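You operate a simulated robot arm through the tools that you are given. There is no shell and no other tool. Be economical: measure what you need, move in short steps, check, and stop when the job is done.

You are at the controls of a simulated robot arm. One attempt, no reset.

TASK
Swap the worn wax ring for the green one; wax dial to 3.
Fine: worn ring in the REJECT tray; shut the cover again.

Only the result counts: the job must be done as asked and must still hold three seconds after the hand-in. Knocking over, shifting, dropping, spilling or breaking anything else fails it. Lids that push on must go on centred and level and be pressed home; caps that screw on are set level and turned clockwise until they are tight.

THE ROBOT
A 6-joint arm with a two-finger parallel gripper, fixed in place. Base frame: the origin is at the foot of the arm, x ahead of it, y to its left, z up; the work surface is at about z = 0. Units: m, degrees, N and s.
With the tool pointing down near the work surface it reaches from about 0.12 to 0.5 m from the base axis. Its first joint turns from -72.0 to 72.0 degrees. Payload 0.65 kg.
The tool frame sits at the grasp point between the pads (the TCP): z along the fingers, y along the line on which they close. The tips reach 0.025 m beyond it. The gripper opens to 0.076 m. The fingers are 0.018 m wide and 0.01 m thick; the gripper's body (0.036 by 0.078 m) begins 0.045 m behind the TCP.
Orientation is told as [roll, pitch, yaw] about the base's x, y, z axes, in that order, counted from this pose: with the fingers straight down and closing along the base's y, the tool's x points along the base's -x, its y along +y and its z along -z.

THE INTERFACE
- The arm moves only by the tool apply_moves. Its argument "increments" is text: rows parted by semicolons, each of 6 numbers parted by spaces: the shift along the base's x, y, z in m, then the turn, a rotation vector about the base's x, y, z in degrees. In form: tx ty tz rx ry rz; .... A call has 1 to 12 rows; each row is the pose to reach, as a shift and turn from the pose commanded when the call began. "claw" is the opening, from 0 (shut) to 1 (fully open), set as the call begins (left out, the last holds). A row lasts 0.2 s, in which the tool goes at most 0.05 m and 8.6 degrees; a call with a longer step from one row to the next is refused whole, and so is a gripper value outside its range. A pose out of reach is approached as far as the arm can. The call stops where the force on the tool passes 60 N (or 10 N more than at its start, if that is more) or the arm is blocked; 0.2 s more then pass. The fingers move at their own pace (about 0.108 m/s each) and stop on an object; they squeeze with about 38 N. The grip force told is the motor's: it shows also when the fingers shut on nothing. Time passes only in rows, and 0.2 s behind the last, so rows that repeat a pose let the fingers close. The reply holds the time, the measured pose of the TCP, the force on the tool along the base axes, the opening and the grip force, in the units named above and with some noise, with the torque about the TCP (base axes, N m) and any sound that the robot's microphone picked up.
- Cameras (640 x 400 px; columns grow to the right, rows downward): "scene" is fixed at [0.0199, 0.2492, 0.4221]; the picture's right is [-0.98, -0.21, 0.00], its down [-0.09, 0.39, -0.92] and it looks along [0.20, -0.89, -0.40] (base axes); focal length 220 px, centre (320, 200). "wrist" rides on the gripper at [0.058, 0.011, -0.081] in the tool frame; the picture's right is [-0.18, 0.98, 0.00], its down [-0.75, -0.14, -0.64] and it looks along [-0.63, -0.12, 0.77] (tool axes); focal length 243 px, centre (320, 200). There is no depth. A picture from a camera that has moved, and an enlarged one, comes with that camera's place and axes in the base frame and with its lens.
- capture(camera): a new picture of that camera. No time passes.
- close_up(camera, box): a new picture of the part [left, top, right, bottom] of that camera's present view, enlarged. No time passes.
- hand_in(): hands the job in; it is judged then, once.

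Work in short steps. Places have to be worked out from the pictures, the camera data and where the tool is seen: move nearer, look again, correct. Check each grasp and each placing, and mend what went wrong. You have 120 turns and 64 pictures in all, those below and enlarged ones among them. Open the gripper and draw the arm clear of the work before you hand the job in, unless the task says otherwise; then end with one line.

The tools are called after ">>>" as a command line: name --argument value ..., lists and objects as JSON in quotes. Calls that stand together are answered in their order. apply_moves: Moves the arm, as the interface text tells. Its arguments: {"type":"object","properties":{"increments":{"type":"string"},"claw":{"type":"number"}},"required":["increments"]} The other tools are called the same way: capture (camera) takes a picture; close_up (camera, box) takes an enlarged picture of a part of a camera's view; hand_in () hands the job in.

At the start:

```text
t: 0.0
tool_pos: [0.2473, -0.0811, 0.3599]
orientation: [-0.1, 0.0, -0.1]
wrist_force: [-0.7, 0.6, -1.2]
wrist_torque: [-0.03, -0.01, 0.01]
finger_gap: 0.0761
finger_force: 0.0
```

scene: 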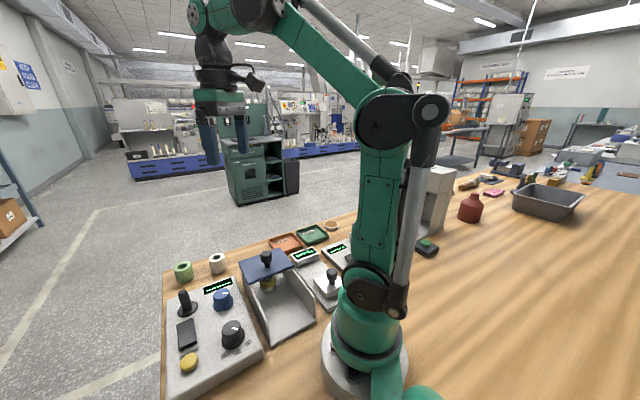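
wrist: 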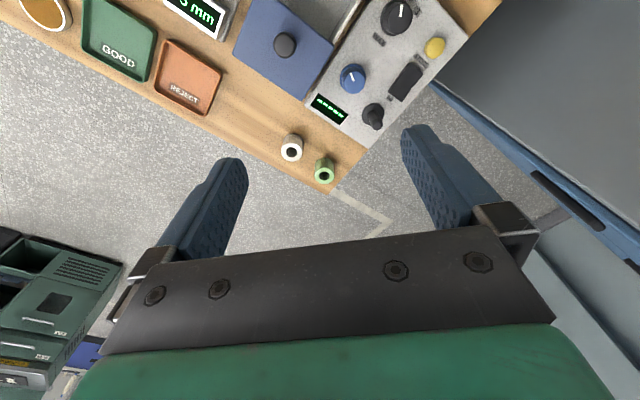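

I start by enlarging both views of the machine and panel.

>>> close_up --camera "scene" --box '[150, 210, 350, 390]'

>>> close_up --camera "wrist" --box '[220, 0, 480, 200]'

>>> close_up --camera "wrist" --box '[0, 0, 260, 130]'

```text
2.22 times, centred on (250, 300) of scene
camera zoom: at [0.0199, 0.2492, 0.4221], right [-0.98, -0.21, 0.0], down [-0.09, 0.39, -0.92], along [0.2, -0.89, -0.4], focal length 489 px, centre (476, -22)
```

zoom: 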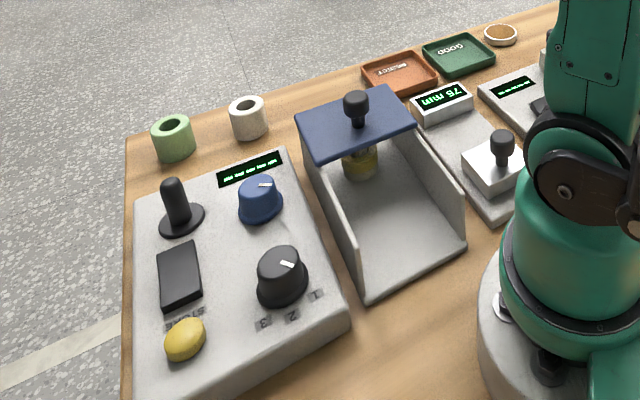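

```text
2.00 times, centred on (350, 100) of wrist
camera zoom: at [0.1885, -0.0702, 0.4382], right [0.18, 0.98, 0.0], down [0.75, -0.14, 0.64], along [0.63, -0.12, -0.77], focal length 485 px, centre (260, 400)
```

zoom: 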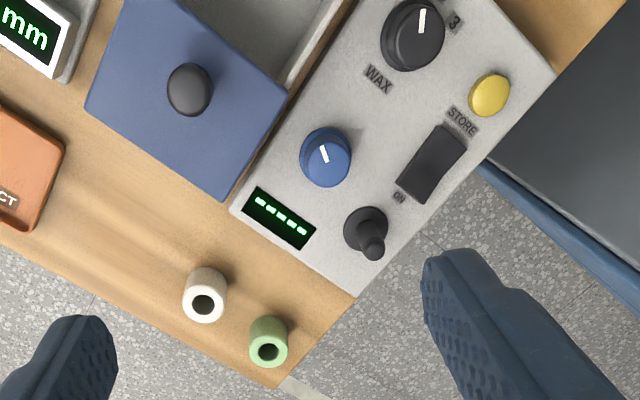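

```text
2.46 times, centred on (130, 65) of wrist
camera zoom: at [0.1885, -0.0702, 0.4382], right [0.18, 0.98, 0.0], down [0.75, -0.14, 0.64], along [0.63, -0.12, -0.77], focal length 597 px, centre (788, 532)
```

zoom: 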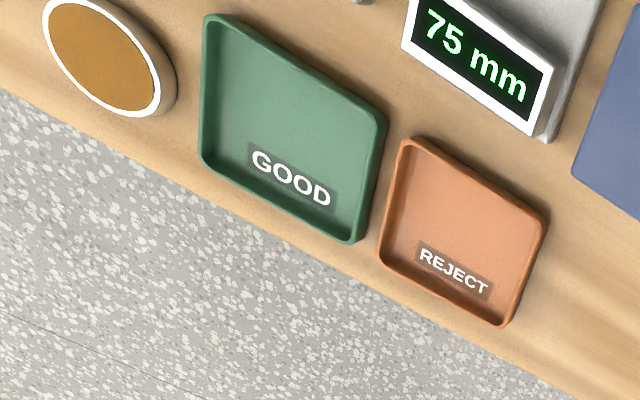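

The box with the blue cover lies at about 45° in front of the arm, with the cover knob near (0.225,-0.118,0.10). I turn the wrist to look along -y from the +y side for a closer view.

>>> apply_moves --increments "0 0.012 0 0 0 -8; 0 0.024 0 0 0 -16; -0.005 0.036 0 0 0 -24; -0.01 0.048 0 0 0 -32; -0.015 0.06 -0.01 0 0 -40; -0.02 0.072 -0.02 0 0 -48; -0.03 0.084 -0.03 0 0 -56; -0.035 0.1 -0.04 0 0 -64; -0.04 0.115 -0.05 0 0 -72; -0.045 0.13 -0.06 0 0 -80; -0.045 0.14 -0.06 0 0 -88" --claw 1

>>> capture --camera "wrist"

```text
t: 2.4
tool_pos: [0.202, 0.0574, 0.2993]
orientation: [0.0, 0.0, -88.1]
wrist_force: [-0.7, 0.4, -0.1]
wrist_torque: [0.02, 0.01, 0.0]
finger_gap: 0.0759
finger_force: 0.1
```

```text
58 pictures are left
camera wrist: at [0.211, 0.117, 0.3786], right [0.99, -0.15, 0.0], down [-0.12, -0.76, 0.64], along [-0.1, -0.64, -0.77], focal length 243 px, centre (320, 200)
```

wrist: 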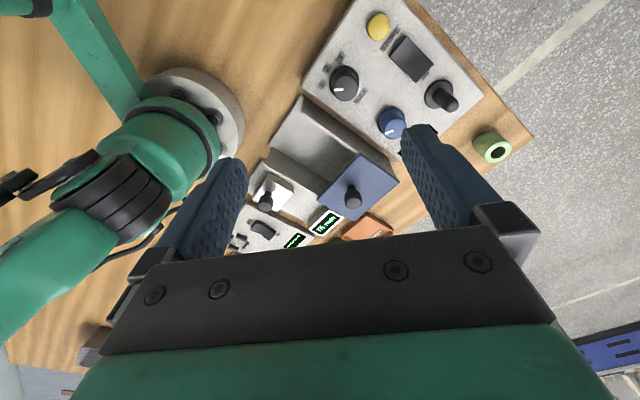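

>>> close_up --camera "wrist" --box '[250, 0, 540, 240]'

>>> close_up --camera "scene" --box '[230, 235, 330, 345]'

```text
1.67 times, centred on (395, 120) of wrist
camera zoom: at [0.211, 0.117, 0.3786], right [0.99, -0.15, 0.0], down [-0.12, -0.76, 0.64], along [-0.1, -0.64, -0.77], focal length 404 px, centre (195, 333)
```

zoom: 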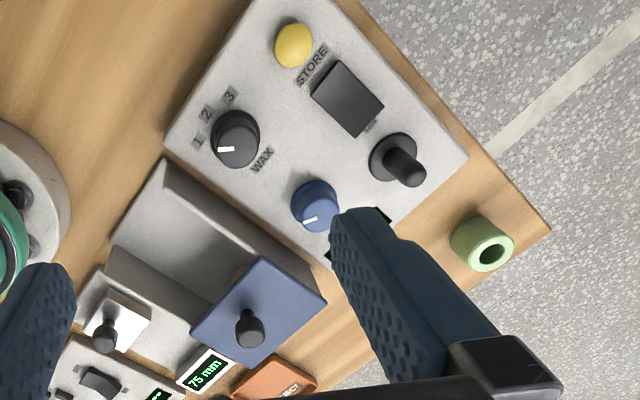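

```text
3.64 times, centred on (280, 290) of scene
camera zoom: at [0.0199, 0.2492, 0.4221], right [-0.98, -0.21, 0.0], down [-0.09, 0.39, -0.92], along [0.2, -0.89, -0.4], focal length 800 px, centre (466, -127)
```

zoom: 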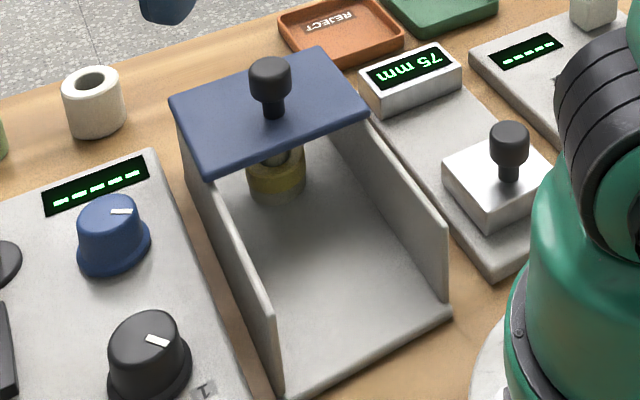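

The cover appears to be a slab on two walls with a knob at about (0.224,-0.117), top z≈0.11–0.12. I go above it with the fingers at yaw -45 to close across the slide direction.

>>> apply_moves --increments "0.003 -0.03 0 0 0 8; 0.008 -0.065 0 0 0 16; 0.012 -0.1 0 0 0 24; 0.016 -0.14 -0.02 0 0 32; 0.02 -0.165 -0.06 0 0 38; 0.022 -0.175 -0.1 0 0 43"

>>> capture --camera "wrist"

>>> capture --camera "scene"

```text
t: 3.8
tool_pos: [0.2246, -0.1169, 0.2028]
orientation: [0.0, 0.0, -44.9]
wrist_force: [0.6, 0.3, -0.3]
wrist_torque: [0.03, 0.0, 0.0]
finger_gap: 0.0761
finger_force: 0.0
```

```text
55 pictures are left
camera wrist: at [0.1904, -0.0689, 0.2806], right [0.82, 0.57, 0.0], down [0.43, -0.63, 0.64], along [0.36, -0.53, -0.77], focal length 243 px, centre (320, 200)
```

wrist: 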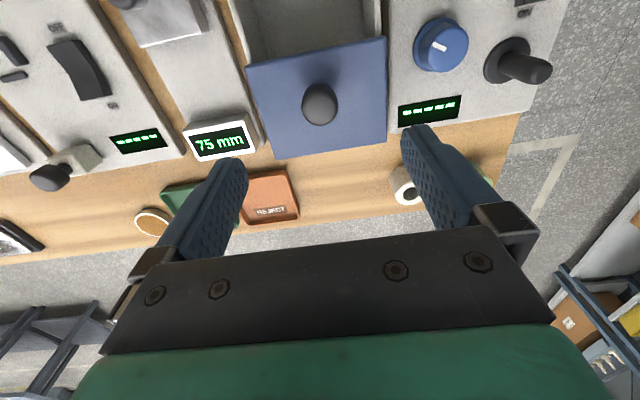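

```text
54 pictures are left
```

scene: 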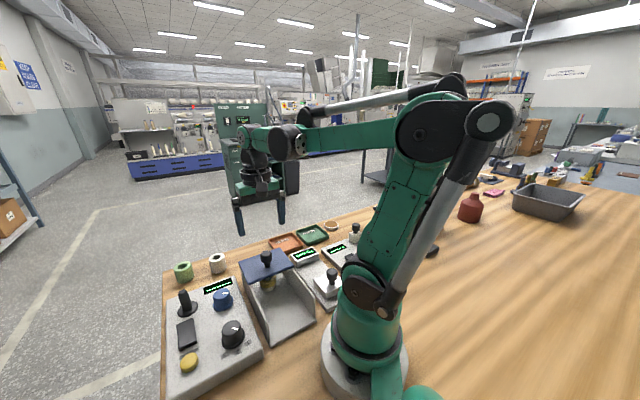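

The knob reads (0.222,-0.116), and the box axis is about 133° toward the front. I descend over the knob to z≈0.112.

>>> apply_moves --increments "-0.002 0.001 -0.03 0 0 0; -0.002 0.001 -0.06 0 0 0; -0.002 0.001 -0.08 0 0 0; -0.002 0.001 -0.088 0 0 0; -0.002 0.001 -0.088 0 0 0"

>>> capture --camera "wrist"

>>> close_up --camera "scene" --box '[230, 235, 330, 345]'

```text
t: 5.0
tool_pos: [0.2223, -0.1137, 0.1117]
orientation: [0.0, -0.1, -45.0]
wrist_force: [0.3, 0.3, -0.1]
wrist_torque: [0.0, 0.04, 0.0]
finger_gap: 0.076
finger_force: 0.0
```

```text
53 pictures are left
camera wrist: at [0.1886, -0.0653, 0.1908], right [0.83, 0.56, 0.0], down [0.43, -0.63, 0.64], along [0.36, -0.53, -0.77], focal length 243 px, centre (320, 200)
```

wrist: 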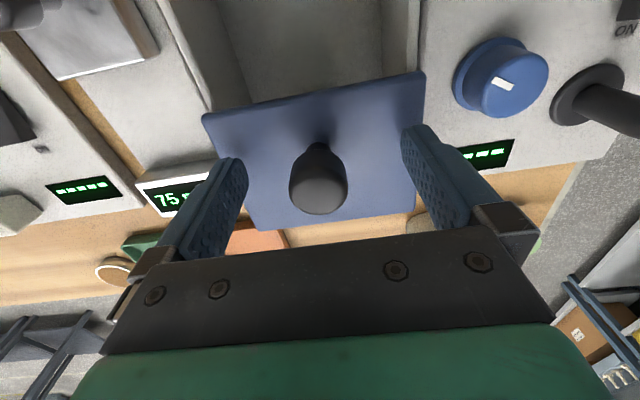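

```text
3.64 times, centred on (280, 290) of scene
camera zoom: at [0.0199, 0.2492, 0.4221], right [-0.98, -0.21, 0.0], down [-0.09, 0.39, -0.92], along [0.2, -0.89, -0.4], focal length 800 px, centre (466, -127)
```

zoom: 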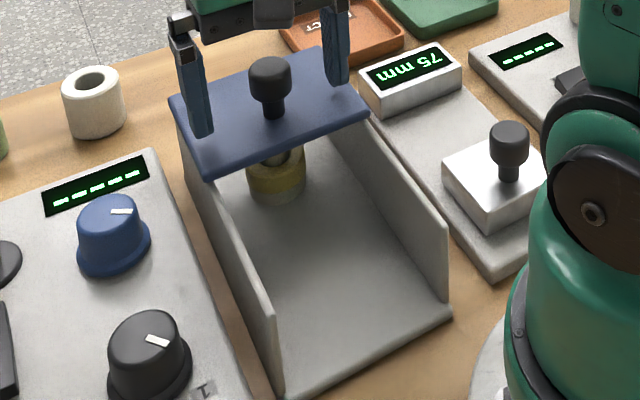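

The TCP projects to (322,186), right on the knob head. I close the gripper.

>>> apply_moves --increments "0 0 0 0 0 0; 0 0 0 0 0 0; 0 0 0 0 0 0" --claw 0

```text
t: 5.8
tool_pos: [0.2217, -0.1151, 0.1124]
orientation: [-0.3, 0.0, -45.0]
wrist_force: [-25.3, -26.1, -8.5]
wrist_torque: [0.34, -0.16, -0.25]
finger_gap: 0.0259
finger_force: 40.4
```

The grip on the knob (0.026 m) pushes the tool sideways, so I am slightly off-centre. I ease toward the force and read again.

>>> apply_moves --increments "-0.0015 -0.0015 0 0 0 0; -0.0015 -0.0015 0 0 0 0"

```text
t: 6.4
tool_pos: [0.2221, -0.1163, 0.1114]
orientation: [0.1, 0.1, -44.8]
wrist_force: [-7.7, -2.7, 16.6]
wrist_torque: [-0.39, 0.41, 0.02]
finger_gap: 0.0254
finger_force: 41.3
```

Side load is nearly gone. I test sliding 1 cm toward the open front.

>>> apply_moves --increments "-0.0034 0.0037 0 0 0 0; -0.0068 0.0073 0 0 0 0; -0.0068 0.0073 0 0 0 0"

>>> close_up --camera "scene" --box '[230, 235, 330, 345]'

```text
t: 7.2
tool_pos: [0.2157, -0.1082, 0.1115]
orientation: [0.0, -0.1, -44.9]
wrist_force: [-1.7, -2.6, 39.9]
wrist_torque: [-0.45, 0.01, -0.07]
finger_gap: 0.0256
finger_force: 40.4
```

```text
3.64 times, centred on (280, 290) of scene
camera zoom: at [0.0198, 0.2492, 0.4221], right [-0.98, -0.21, 0.0], down [-0.09, 0.39, -0.92], along [0.2, -0.89, -0.4], focal length 800 px, centre (466, -127)
```

zoom: 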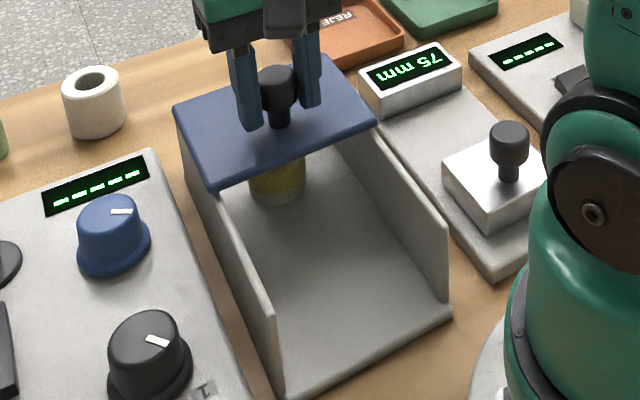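

The cover slides. The vertical load rose to 40 N, so I ease up 1.5 mm and go on slightly.

>>> apply_moves --increments "0 0 0.0015 0 0 0; -0.0034 0.0037 0.0015 0 0 0; -0.0068 0.0073 0.0015 0 0 0"

```text
t: 8.0
tool_pos: [0.207, -0.0999, 0.1136]
orientation: [0.1, 0.0, -45.0]
wrist_force: [0.5, -1.6, -40.6]
wrist_torque: [0.36, -0.04, 0.03]
finger_gap: 0.0254
finger_force: 41.2
```

The rail is captive: now it pulls down. I lower by about 0.8 mm and keep sliding.

>>> apply_moves --increments "0 0 -0.0008 0 0 0; -0.0068 0.0073 -0.0008 0 0 0; -0.0136 0.0146 -0.0008 0 0 0; -0.0205 0.022 -0.0008 0 0 0; -0.0205 0.022 -0.0008 0 0 0"

```text
t: 9.2
tool_pos: [0.186, -0.0805, 0.1121]
orientation: [0.0, -0.1, -45.0]
wrist_force: [-11.2, -11.9, 40.1]
wrist_torque: [-0.2, -0.3, -0.09]
finger_gap: 0.0255
finger_force: 41.3
```

Side force suggests the true axis is nearer 135°. I correct slightly and look.

>>> apply_moves --increments "-0.0008 -0.0008 0.0005 0 0 0; -0.0078 0.0062 0.0005 0 0 0; -0.0148 0.0132 0.0005 0 0 0; -0.0148 0.0132 0.0005 0 0 0"

>>> close_up --camera "scene" --box '[230, 235, 330, 345]'

```text
t: 10.2
tool_pos: [0.1722, -0.0649, 0.1128]
orientation: [0.2, 0.0, -44.9]
wrist_force: [18.5, 19.5, -40.2]
wrist_torque: [-0.07, 0.37, 0.12]
finger_gap: 0.0257
finger_force: 41.3
```

```text
3.64 times, centred on (280, 290) of scene
camera zoom: at [0.02, 0.2492, 0.4221], right [-0.98, -0.21, 0.0], down [-0.09, 0.39, -0.92], along [0.2, -0.89, -0.4], focal length 800 px, centre (466, -127)
```

zoom: 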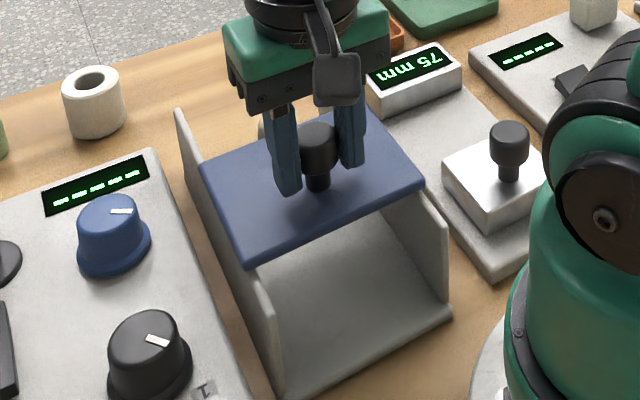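

Sliding nicely; I continue about 15 mm more, nulling loads.

>>> apply_moves --increments "0.0009 0.0009 -0.0003 0 0 0; -0.0025 0.0046 -0.0003 0 0 0; -0.006 0.0083 -0.0003 0 0 0; -0.0095 0.012 -0.0003 0 0 0; -0.0095 0.012 -0.0003 0 0 0"

>>> capture --camera "wrist"

>>> close_up --camera "scene" --box '[230, 235, 330, 345]'

```text
t: 11.4
tool_pos: [0.1611, -0.0553, 0.1126]
orientation: [-0.2, 0.0, -45.1]
wrist_force: [-10.9, -10.5, 13.7]
wrist_torque: [0.19, -0.09, -0.08]
finger_gap: 0.0253
finger_force: 40.9
```

```text
49 pictures are left
camera wrist: at [0.1274, -0.0059, 0.1916], right [0.83, 0.56, 0.0], down [0.43, -0.63, 0.64], along [0.36, -0.53, -0.77], focal length 243 px, centre (320, 200)
```

wrist: 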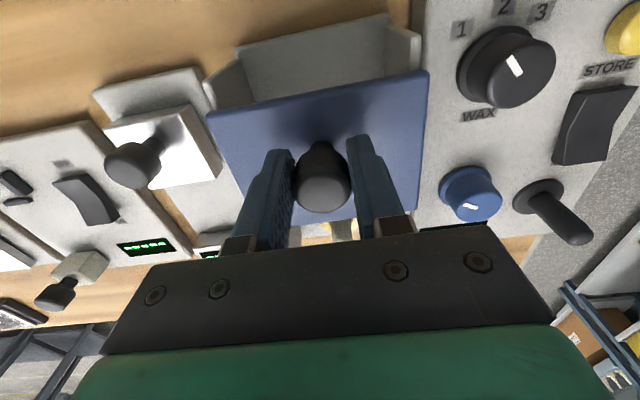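

```text
3.64 times, centred on (280, 290) of scene
camera zoom: at [0.0199, 0.2492, 0.4221], right [-0.98, -0.21, 0.0], down [-0.09, 0.39, -0.92], along [0.2, -0.89, -0.4], focal length 800 px, centre (466, -127)
```

zoom: 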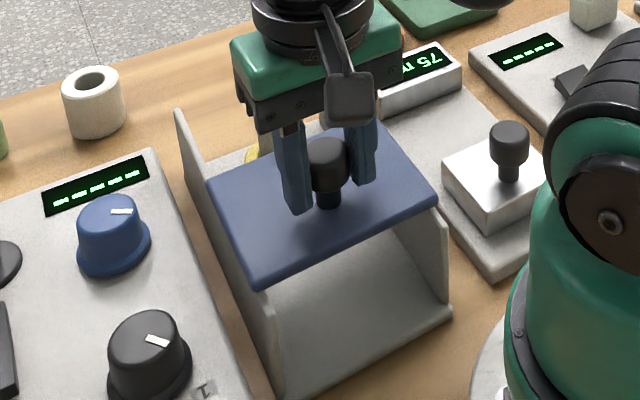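

The ring is now behind the gripper. I push another ~12 mm to find the stop.

>>> apply_moves --increments "-0.0006 -0.0006 -0.0001 0 0 0; -0.004 0.003 -0.0001 0 0 0; -0.0075 0.0066 -0.0001 0 0 0; -0.009 0.008 -0.0001 0 0 0; -0.009 0.008 -0.0001 0 0 0"

```text
t: 12.6
tool_pos: [0.1542, -0.0475, 0.113]
orientation: [0.0, -0.4, -44.9]
wrist_force: [24.2, -29.7, 12.4]
wrist_torque: [-0.52, -0.1, -0.01]
finger_gap: 0.0255
finger_force: 41.2
```

It hit its end stop (fully open). I relax the command, release and rise.

>>> apply_moves --increments "0.002 -0.002 0 0 0 0; 0.002 -0.002 0 0 0 0"

>>> apply_moves --increments "0 0 0 0 0 0; 0 0 0 0 0 0; 0 0 0.04 0 0 0; 0.02 -0.02 0.08 0 0 0; 0.035 -0.035 0.11 0 0 0; 0.035 -0.035 0.11 0 0 0" --claw 1

>>> capture --camera "wrist"

>>> close_up --camera "scene" --box '[160, 220, 340, 350]'

```text
t: 13.2
tool_pos: [0.1542, -0.049, 0.1119]
orientation: [0.2, 0.2, -45.0]
wrist_force: [3.0, 3.7, 14.3]
wrist_torque: [0.41, 0.96, 0.07]
finger_gap: 0.0252
finger_force: 40.8
```

```text
t: 14.6
tool_pos: [0.19, -0.0844, 0.223]
orientation: [0.0, -0.1, -45.0]
wrist_force: [-0.3, -0.3, 0.1]
wrist_torque: [-0.05, 0.0, 0.01]
finger_gap: 0.0761
finger_force: 0.1
```

```text
47 pictures are left
camera wrist: at [0.1563, -0.035, 0.302], right [0.83, 0.56, 0.0], down [0.43, -0.63, 0.64], along [0.36, -0.53, -0.77], focal length 243 px, centre (320, 200)
```

wrist: 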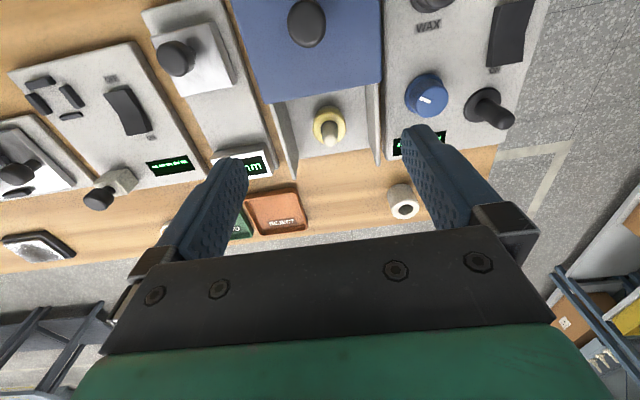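

```text
3.08 times, centred on (250, 285) of scene
camera zoom: at [0.0199, 0.2492, 0.4221], right [-0.98, -0.21, 0.0], down [-0.09, 0.39, -0.92], along [0.2, -0.89, -0.4], focal length 677 px, centre (535, -62)
```

zoom: 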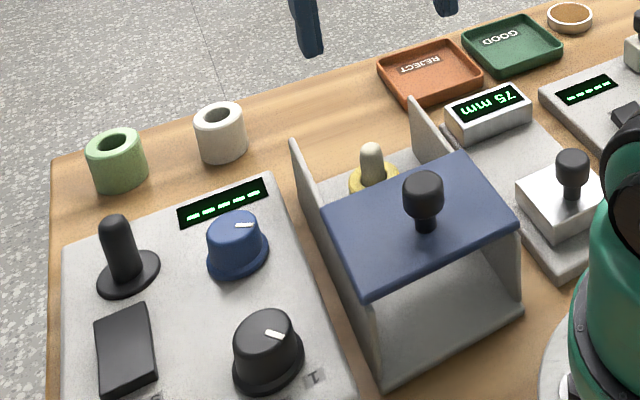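

Cover fully open; the worn yellow ring sits on a post at about (0.231,-0.124), post top z≈0.066. I hover above with the fingers part closed so they fit between the walls.

>>> apply_moves --increments "0.02 -0.02 -0.03 0 0 0; 0.041 -0.0396 -0.07 0 0 0; 0.041 -0.0396 -0.1 0 0 0; 0.041 -0.0396 -0.1 0 0 0" --claw 0.76

>>> capture --camera "wrist"

>>> close_up --camera "scene" --box '[220, 220, 320, 300]'

```text
t: 15.6
tool_pos: [0.2314, -0.1239, 0.1206]
orientation: [-0.1, -0.2, -45.0]
wrist_force: [0.0, -0.7, 0.0]
wrist_torque: [0.01, 0.0, 0.0]
finger_gap: 0.0575
finger_force: 0.1
```

```text
45 pictures are left
camera wrist: at [0.1974, -0.0742, 0.1995], right [0.83, 0.56, 0.0], down [0.43, -0.63, 0.64], along [0.36, -0.53, -0.77], focal length 243 px, centre (320, 200)
```

wrist: 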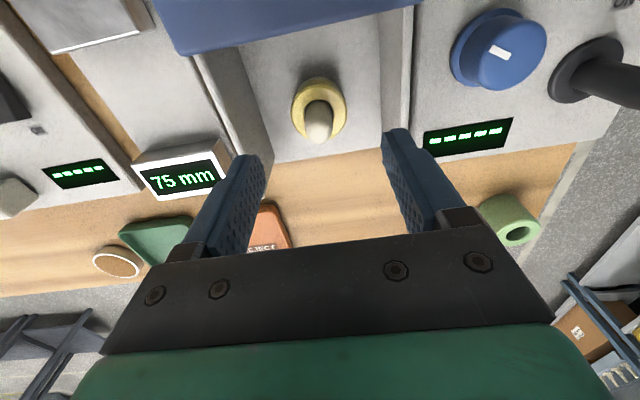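

```text
5.00 times, centred on (270, 260) of scene
camera zoom: at [0.0199, 0.2492, 0.4221], right [-0.98, -0.21, 0.0], down [-0.09, 0.39, -0.92], along [0.2, -0.89, -0.4], focal length 1100 px, centre (570, -100)
```

zoom: 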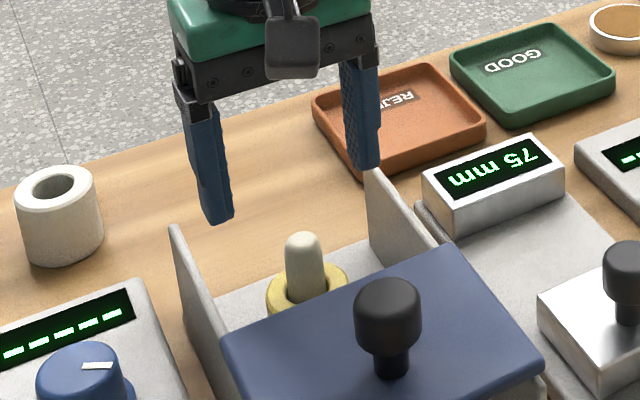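

The post is centred under the TCP. I descend in steps to TCP z≈0.045.

>>> apply_moves --increments "0 0 -0.03 0 0 0; 0 0 -0.055 0 0 0; 0 0 -0.07 0 0 0; 0 0 -0.076 0 0 0; 0 0 -0.076 0 0 0"

>>> capture --camera "wrist"

>>> close_up --camera "scene" --box '[220, 220, 320, 300]'

```text
t: 16.8
tool_pos: [0.2312, -0.1215, 0.0454]
orientation: [0.0, 0.0, -45.0]
wrist_force: [-0.3, 0.4, 0.4]
wrist_torque: [-0.01, 0.02, -0.03]
finger_gap: 0.0577
finger_force: 0.1
```

```text
43 pictures are left
camera wrist: at [0.1966, -0.0739, 0.124], right [0.83, 0.56, 0.0], down [0.43, -0.63, 0.64], along [0.36, -0.53, -0.77], focal length 243 px, centre (320, 200)
```

wrist: 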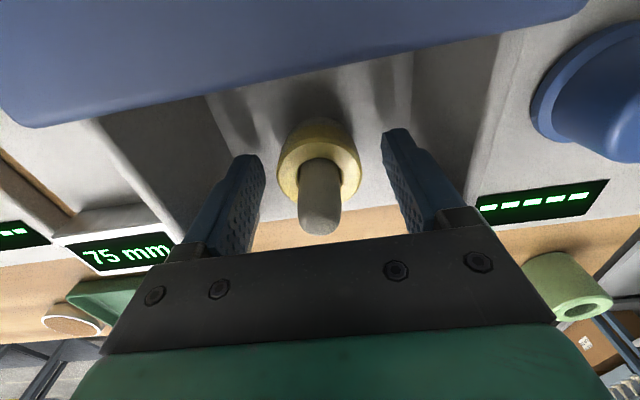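

```text
5.00 times, centred on (270, 260) of scene
camera zoom: at [0.0199, 0.2492, 0.4221], right [-0.98, -0.21, 0.0], down [-0.09, 0.39, -0.92], along [0.2, -0.89, -0.4], focal length 1100 px, centre (570, -100)
```

zoom: 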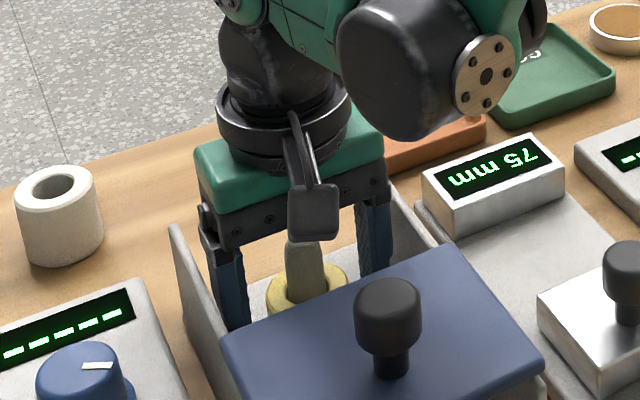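

Ring top is about z 0.035, fingers straddle it. I go down 3 mm more and close.

>>> apply_moves --increments "0 0 -0.003 0 0 0; 0 0 -0.003 0 0 0"

>>> apply_moves --increments "0 0 0 0 0 0; 0 0 0 0 0 0; 0 0 0 0 0 0" --claw 0

```text
t: 17.4
tool_pos: [0.2312, -0.1238, 0.0427]
orientation: [0.0, 0.0, -44.9]
wrist_force: [0.6, 0.7, 0.7]
wrist_torque: [0.02, -0.01, -0.02]
finger_gap: 0.0577
finger_force: 0.0
```

```text
t: 18.2
tool_pos: [0.2307, -0.1237, 0.0429]
orientation: [-0.2, 0.0, -45.1]
wrist_force: [-16.8, -17.8, -8.6]
wrist_torque: [-0.26, 0.3, -0.07]
finger_gap: 0.0381
finger_force: 38.2
```

The ring (38 mm) is gripped; I relieve the side load by 1 mm, then lift straight.

>>> apply_moves --increments "-0.001 -0.001 0 0 0 0; -0.001 -0.001 0 0 0 0"

>>> apply_moves --increments "0 0 0.01 0 0 0; 0 0 0.02 0 0 0; 0 0 0.035 0 0 0; 0 0 0.05 0 0 0; 0 0 0.07 0 0 0; 0 0 0.1 0 0 0; 0 0 0.1 0 0 0"

>>> capture --camera "wrist"

>>> close_up --camera "scene" --box '[200, 180, 350, 300]'

```text
t: 18.8
tool_pos: [0.2305, -0.1243, 0.0429]
orientation: [0.1, 0.0, -45.0]
wrist_force: [-4.2, -2.9, -2.4]
wrist_torque: [-0.02, 0.09, -0.07]
finger_gap: 0.0382
finger_force: 37.6
```

```text
t: 20.4
tool_pos: [0.2305, -0.1227, 0.1414]
orientation: [0.0, -0.1, -45.1]
wrist_force: [0.0, 0.2, 0.3]
wrist_torque: [0.0, -0.02, 0.0]
finger_gap: 0.038
finger_force: 37.9
```

```text
41 pictures are left
camera wrist: at [0.1966, -0.0749, 0.222], right [0.83, 0.56, 0.0], down [0.43, -0.63, 0.64], along [0.36, -0.53, -0.77], focal length 243 px, centre (320, 200)
```

wrist: 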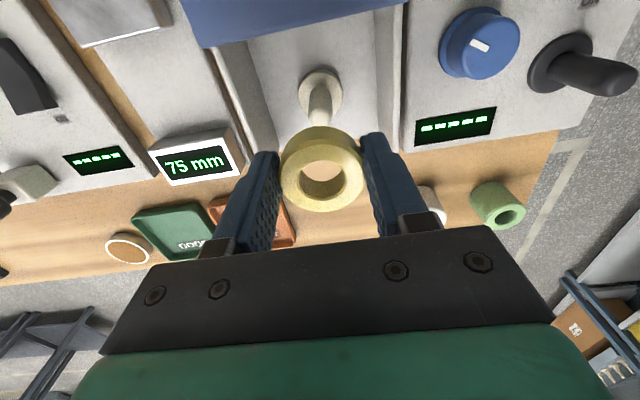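

```text
3.33 times, centred on (275, 240) of scene
camera zoom: at [0.0199, 0.2492, 0.4221], right [-0.98, -0.21, 0.0], down [-0.09, 0.39, -0.92], along [0.2, -0.89, -0.4], focal length 734 px, centre (470, 67)
```

zoom: 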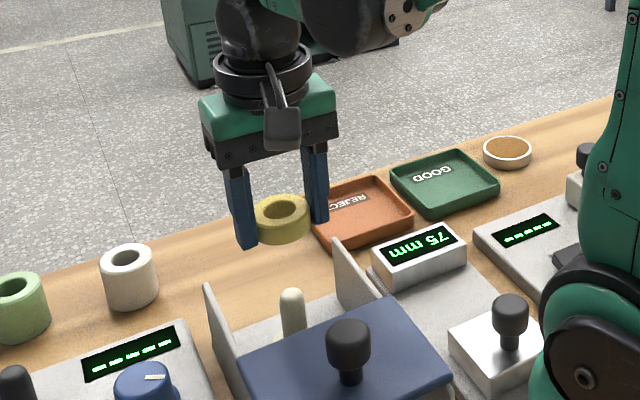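

The worn ring is held, its bottom about level with the fingertips. I carry it over the REJECT tray centred near (0.252,-0.303).

>>> apply_moves --increments "0.004 -0.035 0 0 0 0; 0.008 -0.07 0 0 0 0; 0.012 -0.105 0 0 0 0; 0.016 -0.14 0 0 0 0; 0.021 -0.178 0 0 0 0; 0.021 -0.178 -0.04 0 0 0; 0.021 -0.178 -0.06 0 0 0; 0.021 -0.178 -0.06 0 0 0"

>>> capture --camera "wrist"

>>> close_up --camera "scene" --box '[220, 180, 350, 280]'

```text
t: 22.2
tool_pos: [0.2536, -0.3037, 0.0849]
orientation: [-0.1, 0.1, -45.0]
wrist_force: [0.0, -1.3, 0.4]
wrist_torque: [0.03, -0.01, 0.02]
finger_gap: 0.0379
finger_force: 37.8
```

```text
39 pictures are left
camera wrist: at [0.2195, -0.254, 0.1629], right [0.83, 0.56, 0.0], down [0.43, -0.63, 0.64], along [0.36, -0.53, -0.77], focal length 243 px, centre (320, 200)
```

wrist: 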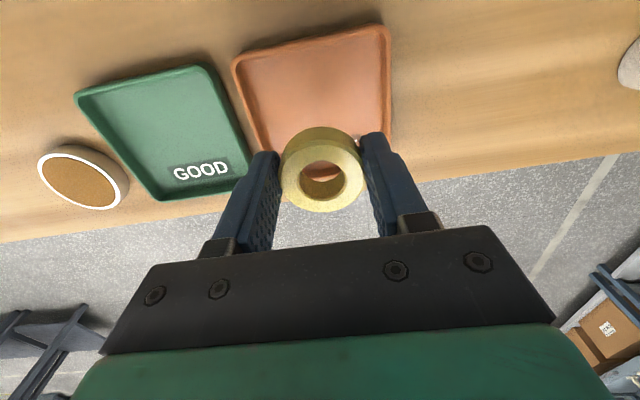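

```text
4.00 times, centred on (285, 230) of scene
camera zoom: at [0.0199, 0.2492, 0.4221], right [-0.98, -0.21, 0.0], down [-0.09, 0.39, -0.92], along [0.2, -0.89, -0.4], focal length 880 px, centre (460, 80)
```

zoom: 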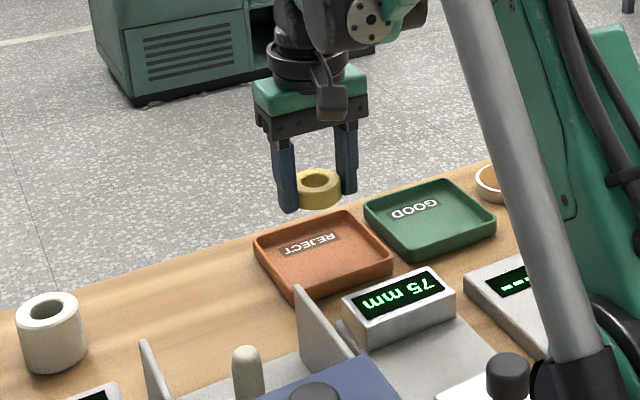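

Both views place the tray centre at about (0.254,-0.303), right below. I descend until the ring nearly touches the tray floor.

>>> apply_moves --increments "0 0 -0.025 0 0 0; 0 0 -0.04 0 0 0; 0 0 -0.047 0 0 0; 0 0 -0.051 0 0 0; 0 0 -0.051 0 0 0"

>>> close_up --camera "scene" --box '[220, 180, 350, 280]'

```text
t: 23.4
tool_pos: [0.2519, -0.3021, 0.031]
orientation: [0.0, 0.0, -45.0]
wrist_force: [0.1, 0.1, -0.4]
wrist_torque: [-0.02, 0.0, 0.03]
finger_gap: 0.0383
finger_force: 37.6
```

```text
4.00 times, centred on (285, 230) of scene
camera zoom: at [0.0199, 0.2492, 0.4221], right [-0.98, -0.21, 0.0], down [-0.09, 0.39, -0.92], along [0.2, -0.89, -0.4], focal length 880 px, centre (460, 80)
```

zoom: 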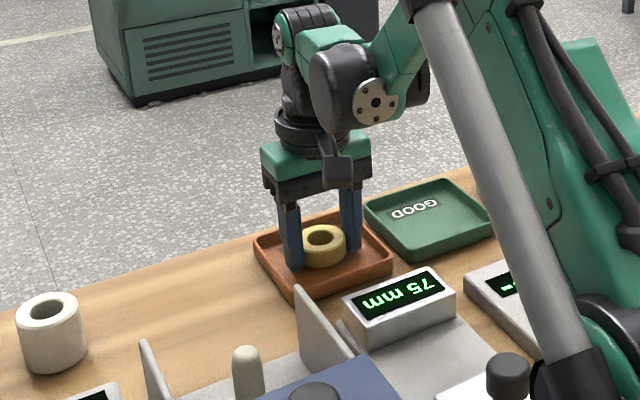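

The ring sits inside the tray just above its floor. I open modestly (within the tray walls), then rise.

>>> apply_moves --increments "0 0 0 0 0 0; 0 0 0 0 0 0; 0 0 0.03 0 0 0; 0 0 0.07 0 0 0; 0 0 0.12 0 0 0; 0 0 0.12 0 0 0" --claw 0.64

>>> capture --camera "wrist"

```text
t: 24.8
tool_pos: [0.2511, -0.3031, 0.1508]
orientation: [0.0, 0.0, -45.0]
wrist_force: [0.7, -0.3, 0.5]
wrist_torque: [-0.01, -0.05, 0.01]
finger_gap: 0.0486
finger_force: 0.0
```

```text
36 pictures are left
camera wrist: at [0.2175, -0.2539, 0.2303], right [0.83, 0.56, 0.0], down [0.43, -0.63, 0.64], along [0.36, -0.53, -0.77], focal length 243 px, centre (320, 200)
```

wrist: 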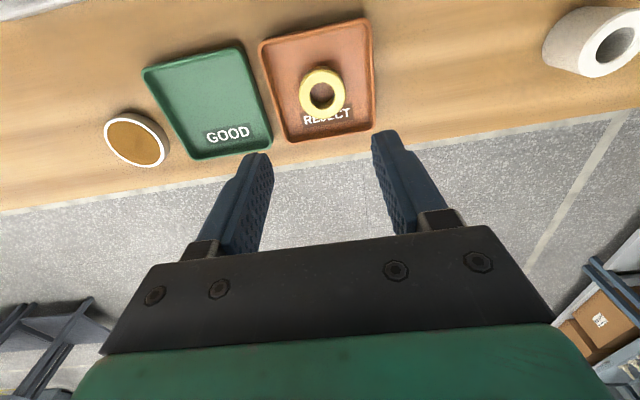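

The worn ring lies in the REJECT tray. Next I hover near the green ring, estimated at (0.455,-0.111), stopping short to look.

>>> apply_moves --increments "0.02 0.035 0 0 0 0; 0.05 0.065 0 0 0 0; 0.08 0.095 0 0 0 0; 0.11 0.125 0 0 0 0; 0.14 0.152 0 0 0 0; 0.17 0.175 -0.01 0 0 0; 0.195 0.19 -0.02 0 0 0; 0.204 0.192 -0.03 0 0 0; 0.204 0.192 -0.03 0 0 0" --claw 0.72

>>> capture --camera "wrist"

>>> close_up --camera "scene" --box '[150, 180, 300, 300]'

```text
t: 26.8
tool_pos: [0.4548, -0.1105, 0.1217]
orientation: [0.1, 0.0, -45.0]
wrist_force: [-0.1, -0.2, -0.4]
wrist_torque: [0.0, -0.03, 0.01]
finger_gap: 0.0546
finger_force: 0.1
```

```text
35 pictures are left
camera wrist: at [0.4211, -0.0603, 0.2009], right [0.83, 0.56, 0.0], down [0.43, -0.63, 0.64], along [0.36, -0.53, -0.77], focal length 243 px, centre (320, 200)
```

wrist: 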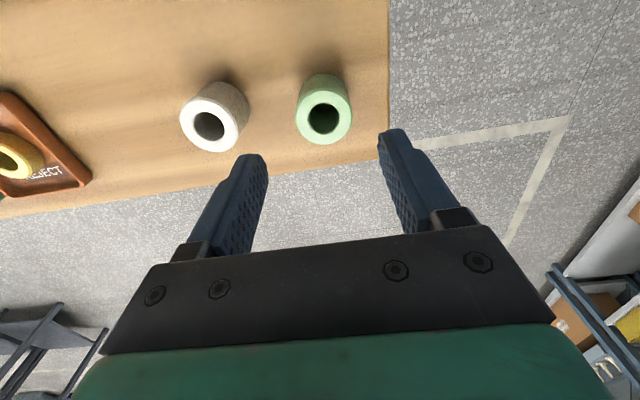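

```text
3.33 times, centred on (225, 240) of scene
camera zoom: at [0.0199, 0.2492, 0.4221], right [-0.98, -0.21, 0.0], down [-0.09, 0.39, -0.92], along [0.2, -0.89, -0.4], focal length 734 px, centre (637, 67)
```

zoom: 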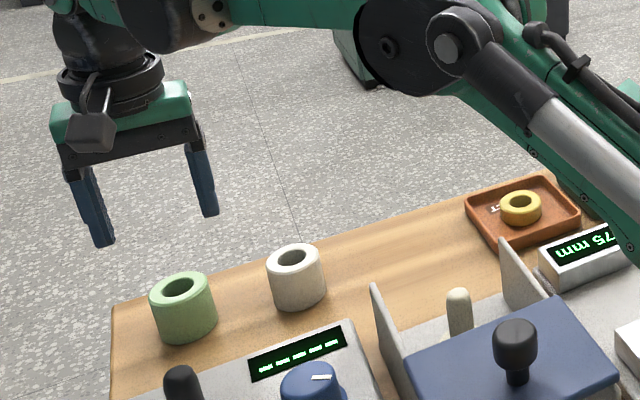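

The ring's top centre appears ~3 mm farther in x. I shift and descend to TCP z≈0.034.

>>> apply_moves --increments "0.003 -0.0007 -0.03 0 0 0; 0.003 -0.0007 -0.06 0 0 0; 0.003 -0.0007 -0.078 0 0 0; 0.003 -0.0007 -0.087 0 0 0; 0.003 -0.0007 -0.087 0 0 0"

>>> capture --camera "wrist"

```text
t: 28.0
tool_pos: [0.4596, -0.1104, 0.0359]
orientation: [0.0, -0.1, -45.0]
wrist_force: [-0.2, -0.7, -1.1]
wrist_torque: [0.0, -0.01, 0.02]
finger_gap: 0.0547
finger_force: 0.1
```

```text
33 pictures are left
camera wrist: at [0.4245, -0.062, 0.1147], right [0.83, 0.56, 0.0], down [0.43, -0.63, 0.64], along [0.36, -0.53, -0.77], focal length 243 px, centre (320, 200)
```

wrist: 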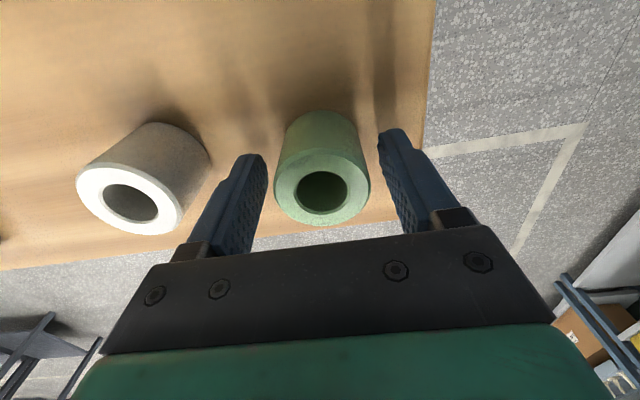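

The ring is centred between the pads. I close.

>>> apply_moves --increments "0 0 0 0 0 0; 0 0 0 0 0 0; 0 0 0 0 0 0" --claw 0

>>> apply_moves --increments "0 0 0.01 0 0 0; 0 0 0.04 0 0 0; 0 0 0.08 0 0 0; 0 0 0.115 0 0 0; 0 0 0.115 0 0 0"

>>> close_up --camera "scene" --box '[150, 150, 300, 270]'

>>> capture --camera "wrist"

```text
t: 28.8
tool_pos: [0.4587, -0.1112, 0.0361]
orientation: [0.0, 0.0, -44.9]
wrist_force: [0.4, 0.0, 0.4]
wrist_torque: [0.01, -0.02, 0.01]
finger_gap: 0.039
finger_force: 38.1
```

```text
t: 30.0
tool_pos: [0.4585, -0.1106, 0.1516]
orientation: [0.0, 0.0, -45.0]
wrist_force: [-1.0, 0.0, -0.3]
wrist_torque: [0.0, 0.01, 0.0]
finger_gap: 0.0387
finger_force: 38.8
```

```text
3.33 times, centred on (225, 210) of scene
camera zoom: at [0.0199, 0.2492, 0.4221], right [-0.98, -0.21, 0.0], down [-0.09, 0.39, -0.92], along [0.2, -0.89, -0.4], focal length 734 px, centre (637, 167)
```

zoom: 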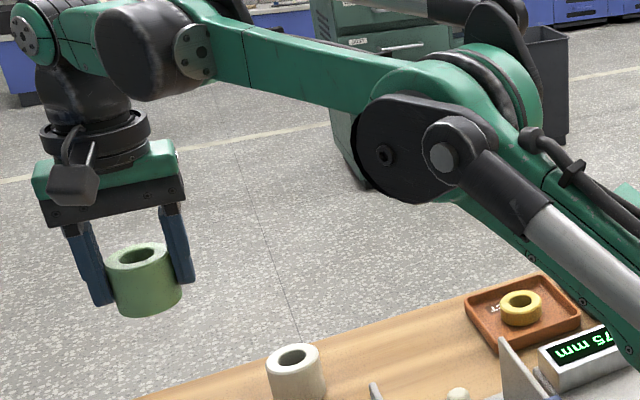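

```text
31 pictures are left
camera wrist: at [0.4243, -0.0618, 0.2312], right [0.83, 0.56, 0.0], down [0.43, -0.63, 0.64], along [0.36, -0.53, -0.77], focal length 243 px, centre (320, 200)
```

wrist: 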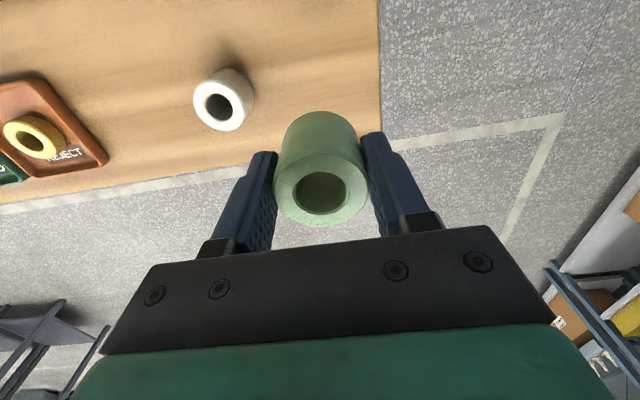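

Green ring held upright. I carry it at height to above the post at (0.2305,-0.1243).

>>> apply_moves --increments "-0.04 -0.002 0 0 0 0; -0.08 -0.004 0 0 0 0; -0.12 -0.006 0 0 0 0; -0.16 -0.009 0 0 0 0; -0.2 -0.011 0 0 0 0; -0.2275 -0.0135 0 0 0 0; -0.2275 -0.0135 -0.03 0 0 0; -0.2275 -0.0135 -0.03 0 0 0"

>>> capture --camera "wrist"

>>> close_up --camera "scene" --box '[220, 210, 320, 290]'

```text
t: 31.8
tool_pos: [0.2307, -0.127, 0.1197]
orientation: [-0.1, 0.0, -45.0]
wrist_force: [-0.1, 0.3, 0.6]
wrist_torque: [-0.02, -0.04, 0.03]
finger_gap: 0.0388
finger_force: 37.8
```

```text
30 pictures are left
camera wrist: at [0.1965, -0.0775, 0.199], right [0.83, 0.56, 0.0], down [0.43, -0.63, 0.64], along [0.36, -0.53, -0.77], focal length 243 px, centre (320, 200)
```

wrist: 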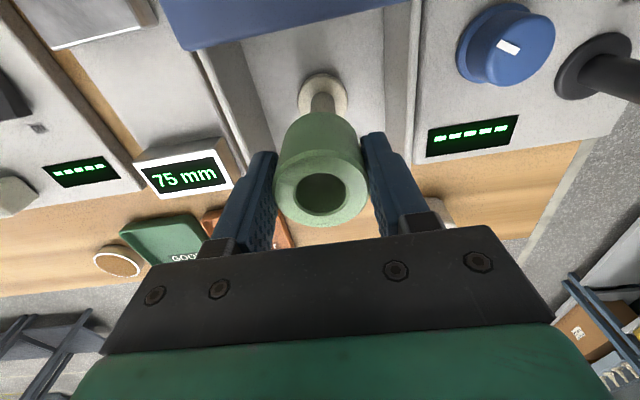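

```text
5.00 times, centred on (270, 250) of scene
camera zoom: at [0.0199, 0.2492, 0.4221], right [-0.98, -0.21, 0.0], down [-0.09, 0.39, -0.92], along [0.2, -0.89, -0.4], focal length 1100 px, centre (570, -50)
```

zoom: 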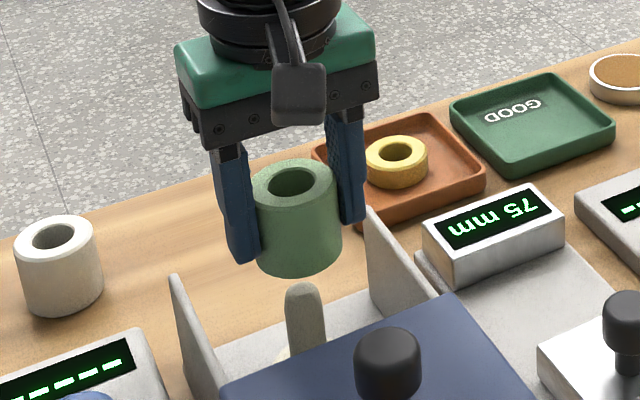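

Ring and post axes agree within about 1 mm in the scene view. I lower until the post enters the ring, watching the force.

>>> apply_moves --increments "0 0 -0.012 0 0 0; 0 0 -0.018 0 0 0; 0 0 -0.022 0 0 0; 0 0 -0.026 0 0 0; 0 0 -0.03 0 0 0"

>>> close_up --camera "scene" --box '[220, 210, 320, 290]'

>>> capture --camera "wrist"

```text
t: 33.0
tool_pos: [0.2323, -0.1261, 0.0892]
orientation: [0.0, 0.0, -45.0]
wrist_force: [-0.1, -0.5, -0.2]
wrist_torque: [0.0, 0.01, 0.02]
finger_gap: 0.0388
finger_force: 37.6
```

```text
5.00 times, centred on (270, 250) of scene
camera zoom: at [0.0199, 0.2492, 0.4221], right [-0.98, -0.21, 0.0], down [-0.09, 0.39, -0.92], along [0.2, -0.89, -0.4], focal length 1100 px, centre (570, -50)
```

zoom: 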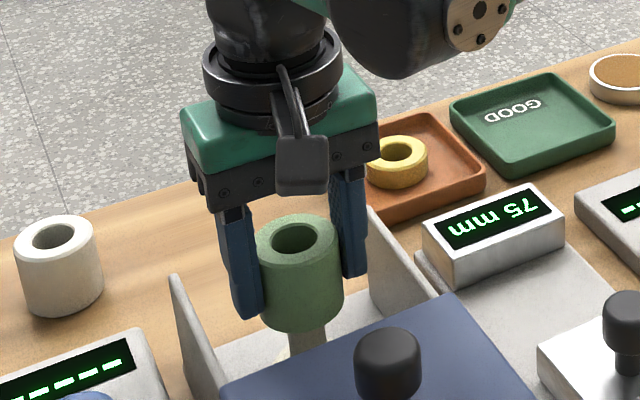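

```text
27 pictures are left
camera wrist: at [0.1976, -0.0759, 0.1686], right [0.83, 0.56, 0.0], down [0.43, -0.63, 0.64], along [0.36, -0.53, -0.77], focal length 243 px, centre (320, 200)
```

wrist: 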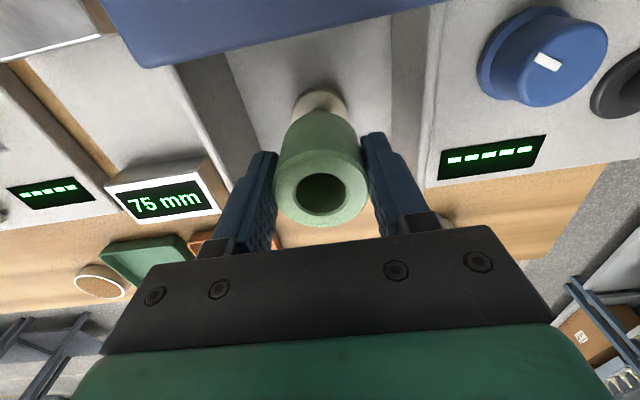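

No contact force and the post appears under the ring. I continue down in small steps.

>>> apply_moves --increments "0 0 -0.006 0 0 0; 0 0 -0.012 0 0 0; 0 0 -0.018 0 0 0; 0 0 -0.018 0 0 0"

>>> close_up --camera "scene" --box '[220, 210, 320, 290]'

>>> close_up --camera "wrist" --box '[240, 80, 400, 240]'

```text
t: 34.0
tool_pos: [0.2324, -0.1232, 0.0723]
orientation: [0.0, 0.0, -45.0]
wrist_force: [0.2, 0.8, 0.6]
wrist_torque: [0.02, 0.0, 0.02]
finger_gap: 0.0388
finger_force: 38.4
```

```text
5.00 times, centred on (270, 250) of scene
camera zoom: at [0.0199, 0.2492, 0.4221], right [-0.98, -0.21, 0.0], down [-0.09, 0.39, -0.92], along [0.2, -0.89, -0.4], focal length 1100 px, centre (570, -50)
```

zoom: 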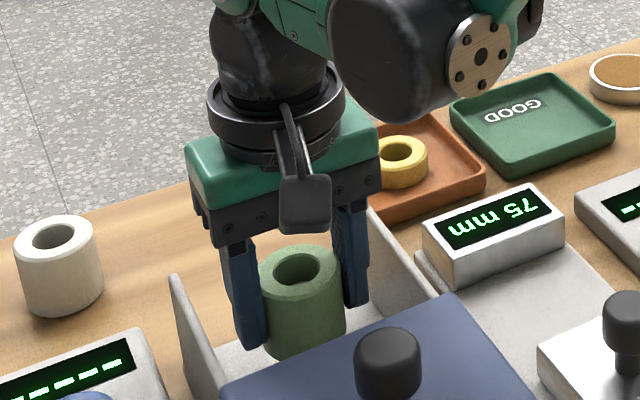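

```text
2.50 times, centred on (320, 160) of wrist
camera zoom: at [0.1978, -0.0753, 0.151], right [0.83, 0.56, 0.0], down [0.43, -0.63, 0.64], along [0.36, -0.53, -0.77], focal length 606 px, centre (320, 300)
```

zoom: 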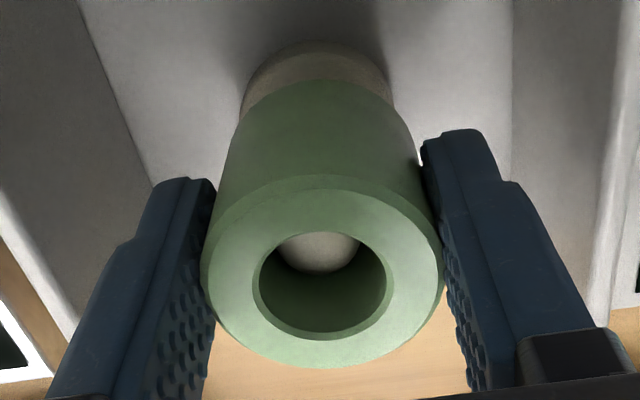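

The post tip is inside the bore, no force. I lower to seating, in small guarded steps.

>>> apply_moves --increments "0 0 -0.005 0 0 0; 0 0 -0.01 0 0 0; 0 0 -0.014 0 0 0; 0 0 -0.017 0 0 0; 0 0 -0.019 0 0 0; 0 0 -0.021 0 0 0"

>>> close_up --camera "wrist" --box '[240, 80, 400, 240]'

```text
t: 35.4
tool_pos: [0.2312, -0.1234, 0.0516]
orientation: [0.1, 0.0, -45.0]
wrist_force: [6.5, 6.7, 34.3]
wrist_torque: [0.04, -0.14, 0.07]
finger_gap: 0.0391
finger_force: 37.8
```

```text
2.50 times, centred on (320, 160) of wrist
camera zoom: at [0.1969, -0.0752, 0.13], right [0.82, 0.57, 0.0], down [0.43, -0.63, 0.64], along [0.37, -0.53, -0.77], focal length 606 px, centre (320, 300)
```

zoom: 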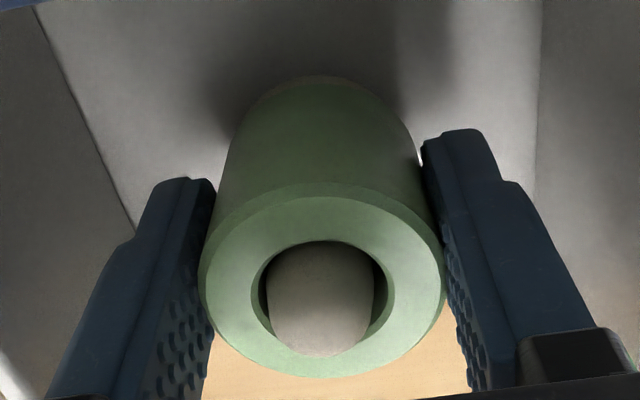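

34 N upward at z≈0.051: the ring is seated on the collar. I open modestly and rise straight, then check.

>>> apply_moves --increments "0 0 0.001 0 0 0; 0 0 0.001 0 0 0; 0 0 0.03 0 0 0; 0 0 0.07 0 0 0; 0 0 0.12 0 0 0; -0.02 0.02 0.15 0 0 0; -0.035 0.035 0.17 0 0 0; -0.035 0.035 0.17 0 0 0" --claw 0.76

>>> capture --camera "wrist"

>>> close_up --camera "scene" --box '[160, 220, 320, 340]'

```text
t: 37.2
tool_pos: [0.1969, -0.0897, 0.2219]
orientation: [0.1, 0.0, -45.0]
wrist_force: [0.8, 0.6, 0.3]
wrist_torque: [0.0, 0.0, -0.02]
finger_gap: 0.0578
finger_force: 0.1
```

```text
23 pictures are left
camera wrist: at [0.1629, -0.0409, 0.3011], right [0.83, 0.56, 0.0], down [0.43, -0.63, 0.64], along [0.36, -0.53, -0.77], focal length 243 px, centre (320, 200)
```

wrist: 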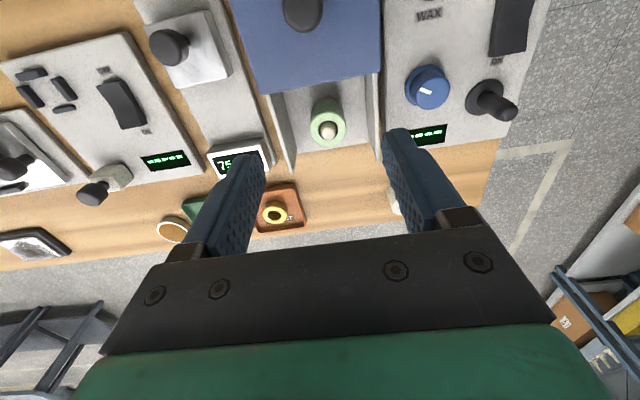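

```text
3.33 times, centred on (240, 280) of scene
camera zoom: at [0.0199, 0.2492, 0.4221], right [-0.98, -0.21, 0.0], down [-0.09, 0.39, -0.92], along [0.2, -0.89, -0.4], focal length 734 px, centre (587, -67)
```

zoom: 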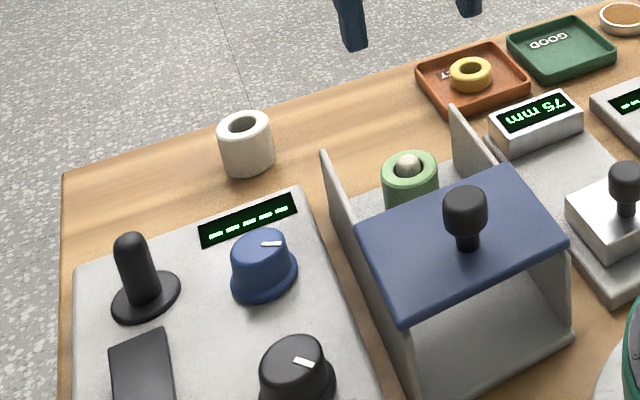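

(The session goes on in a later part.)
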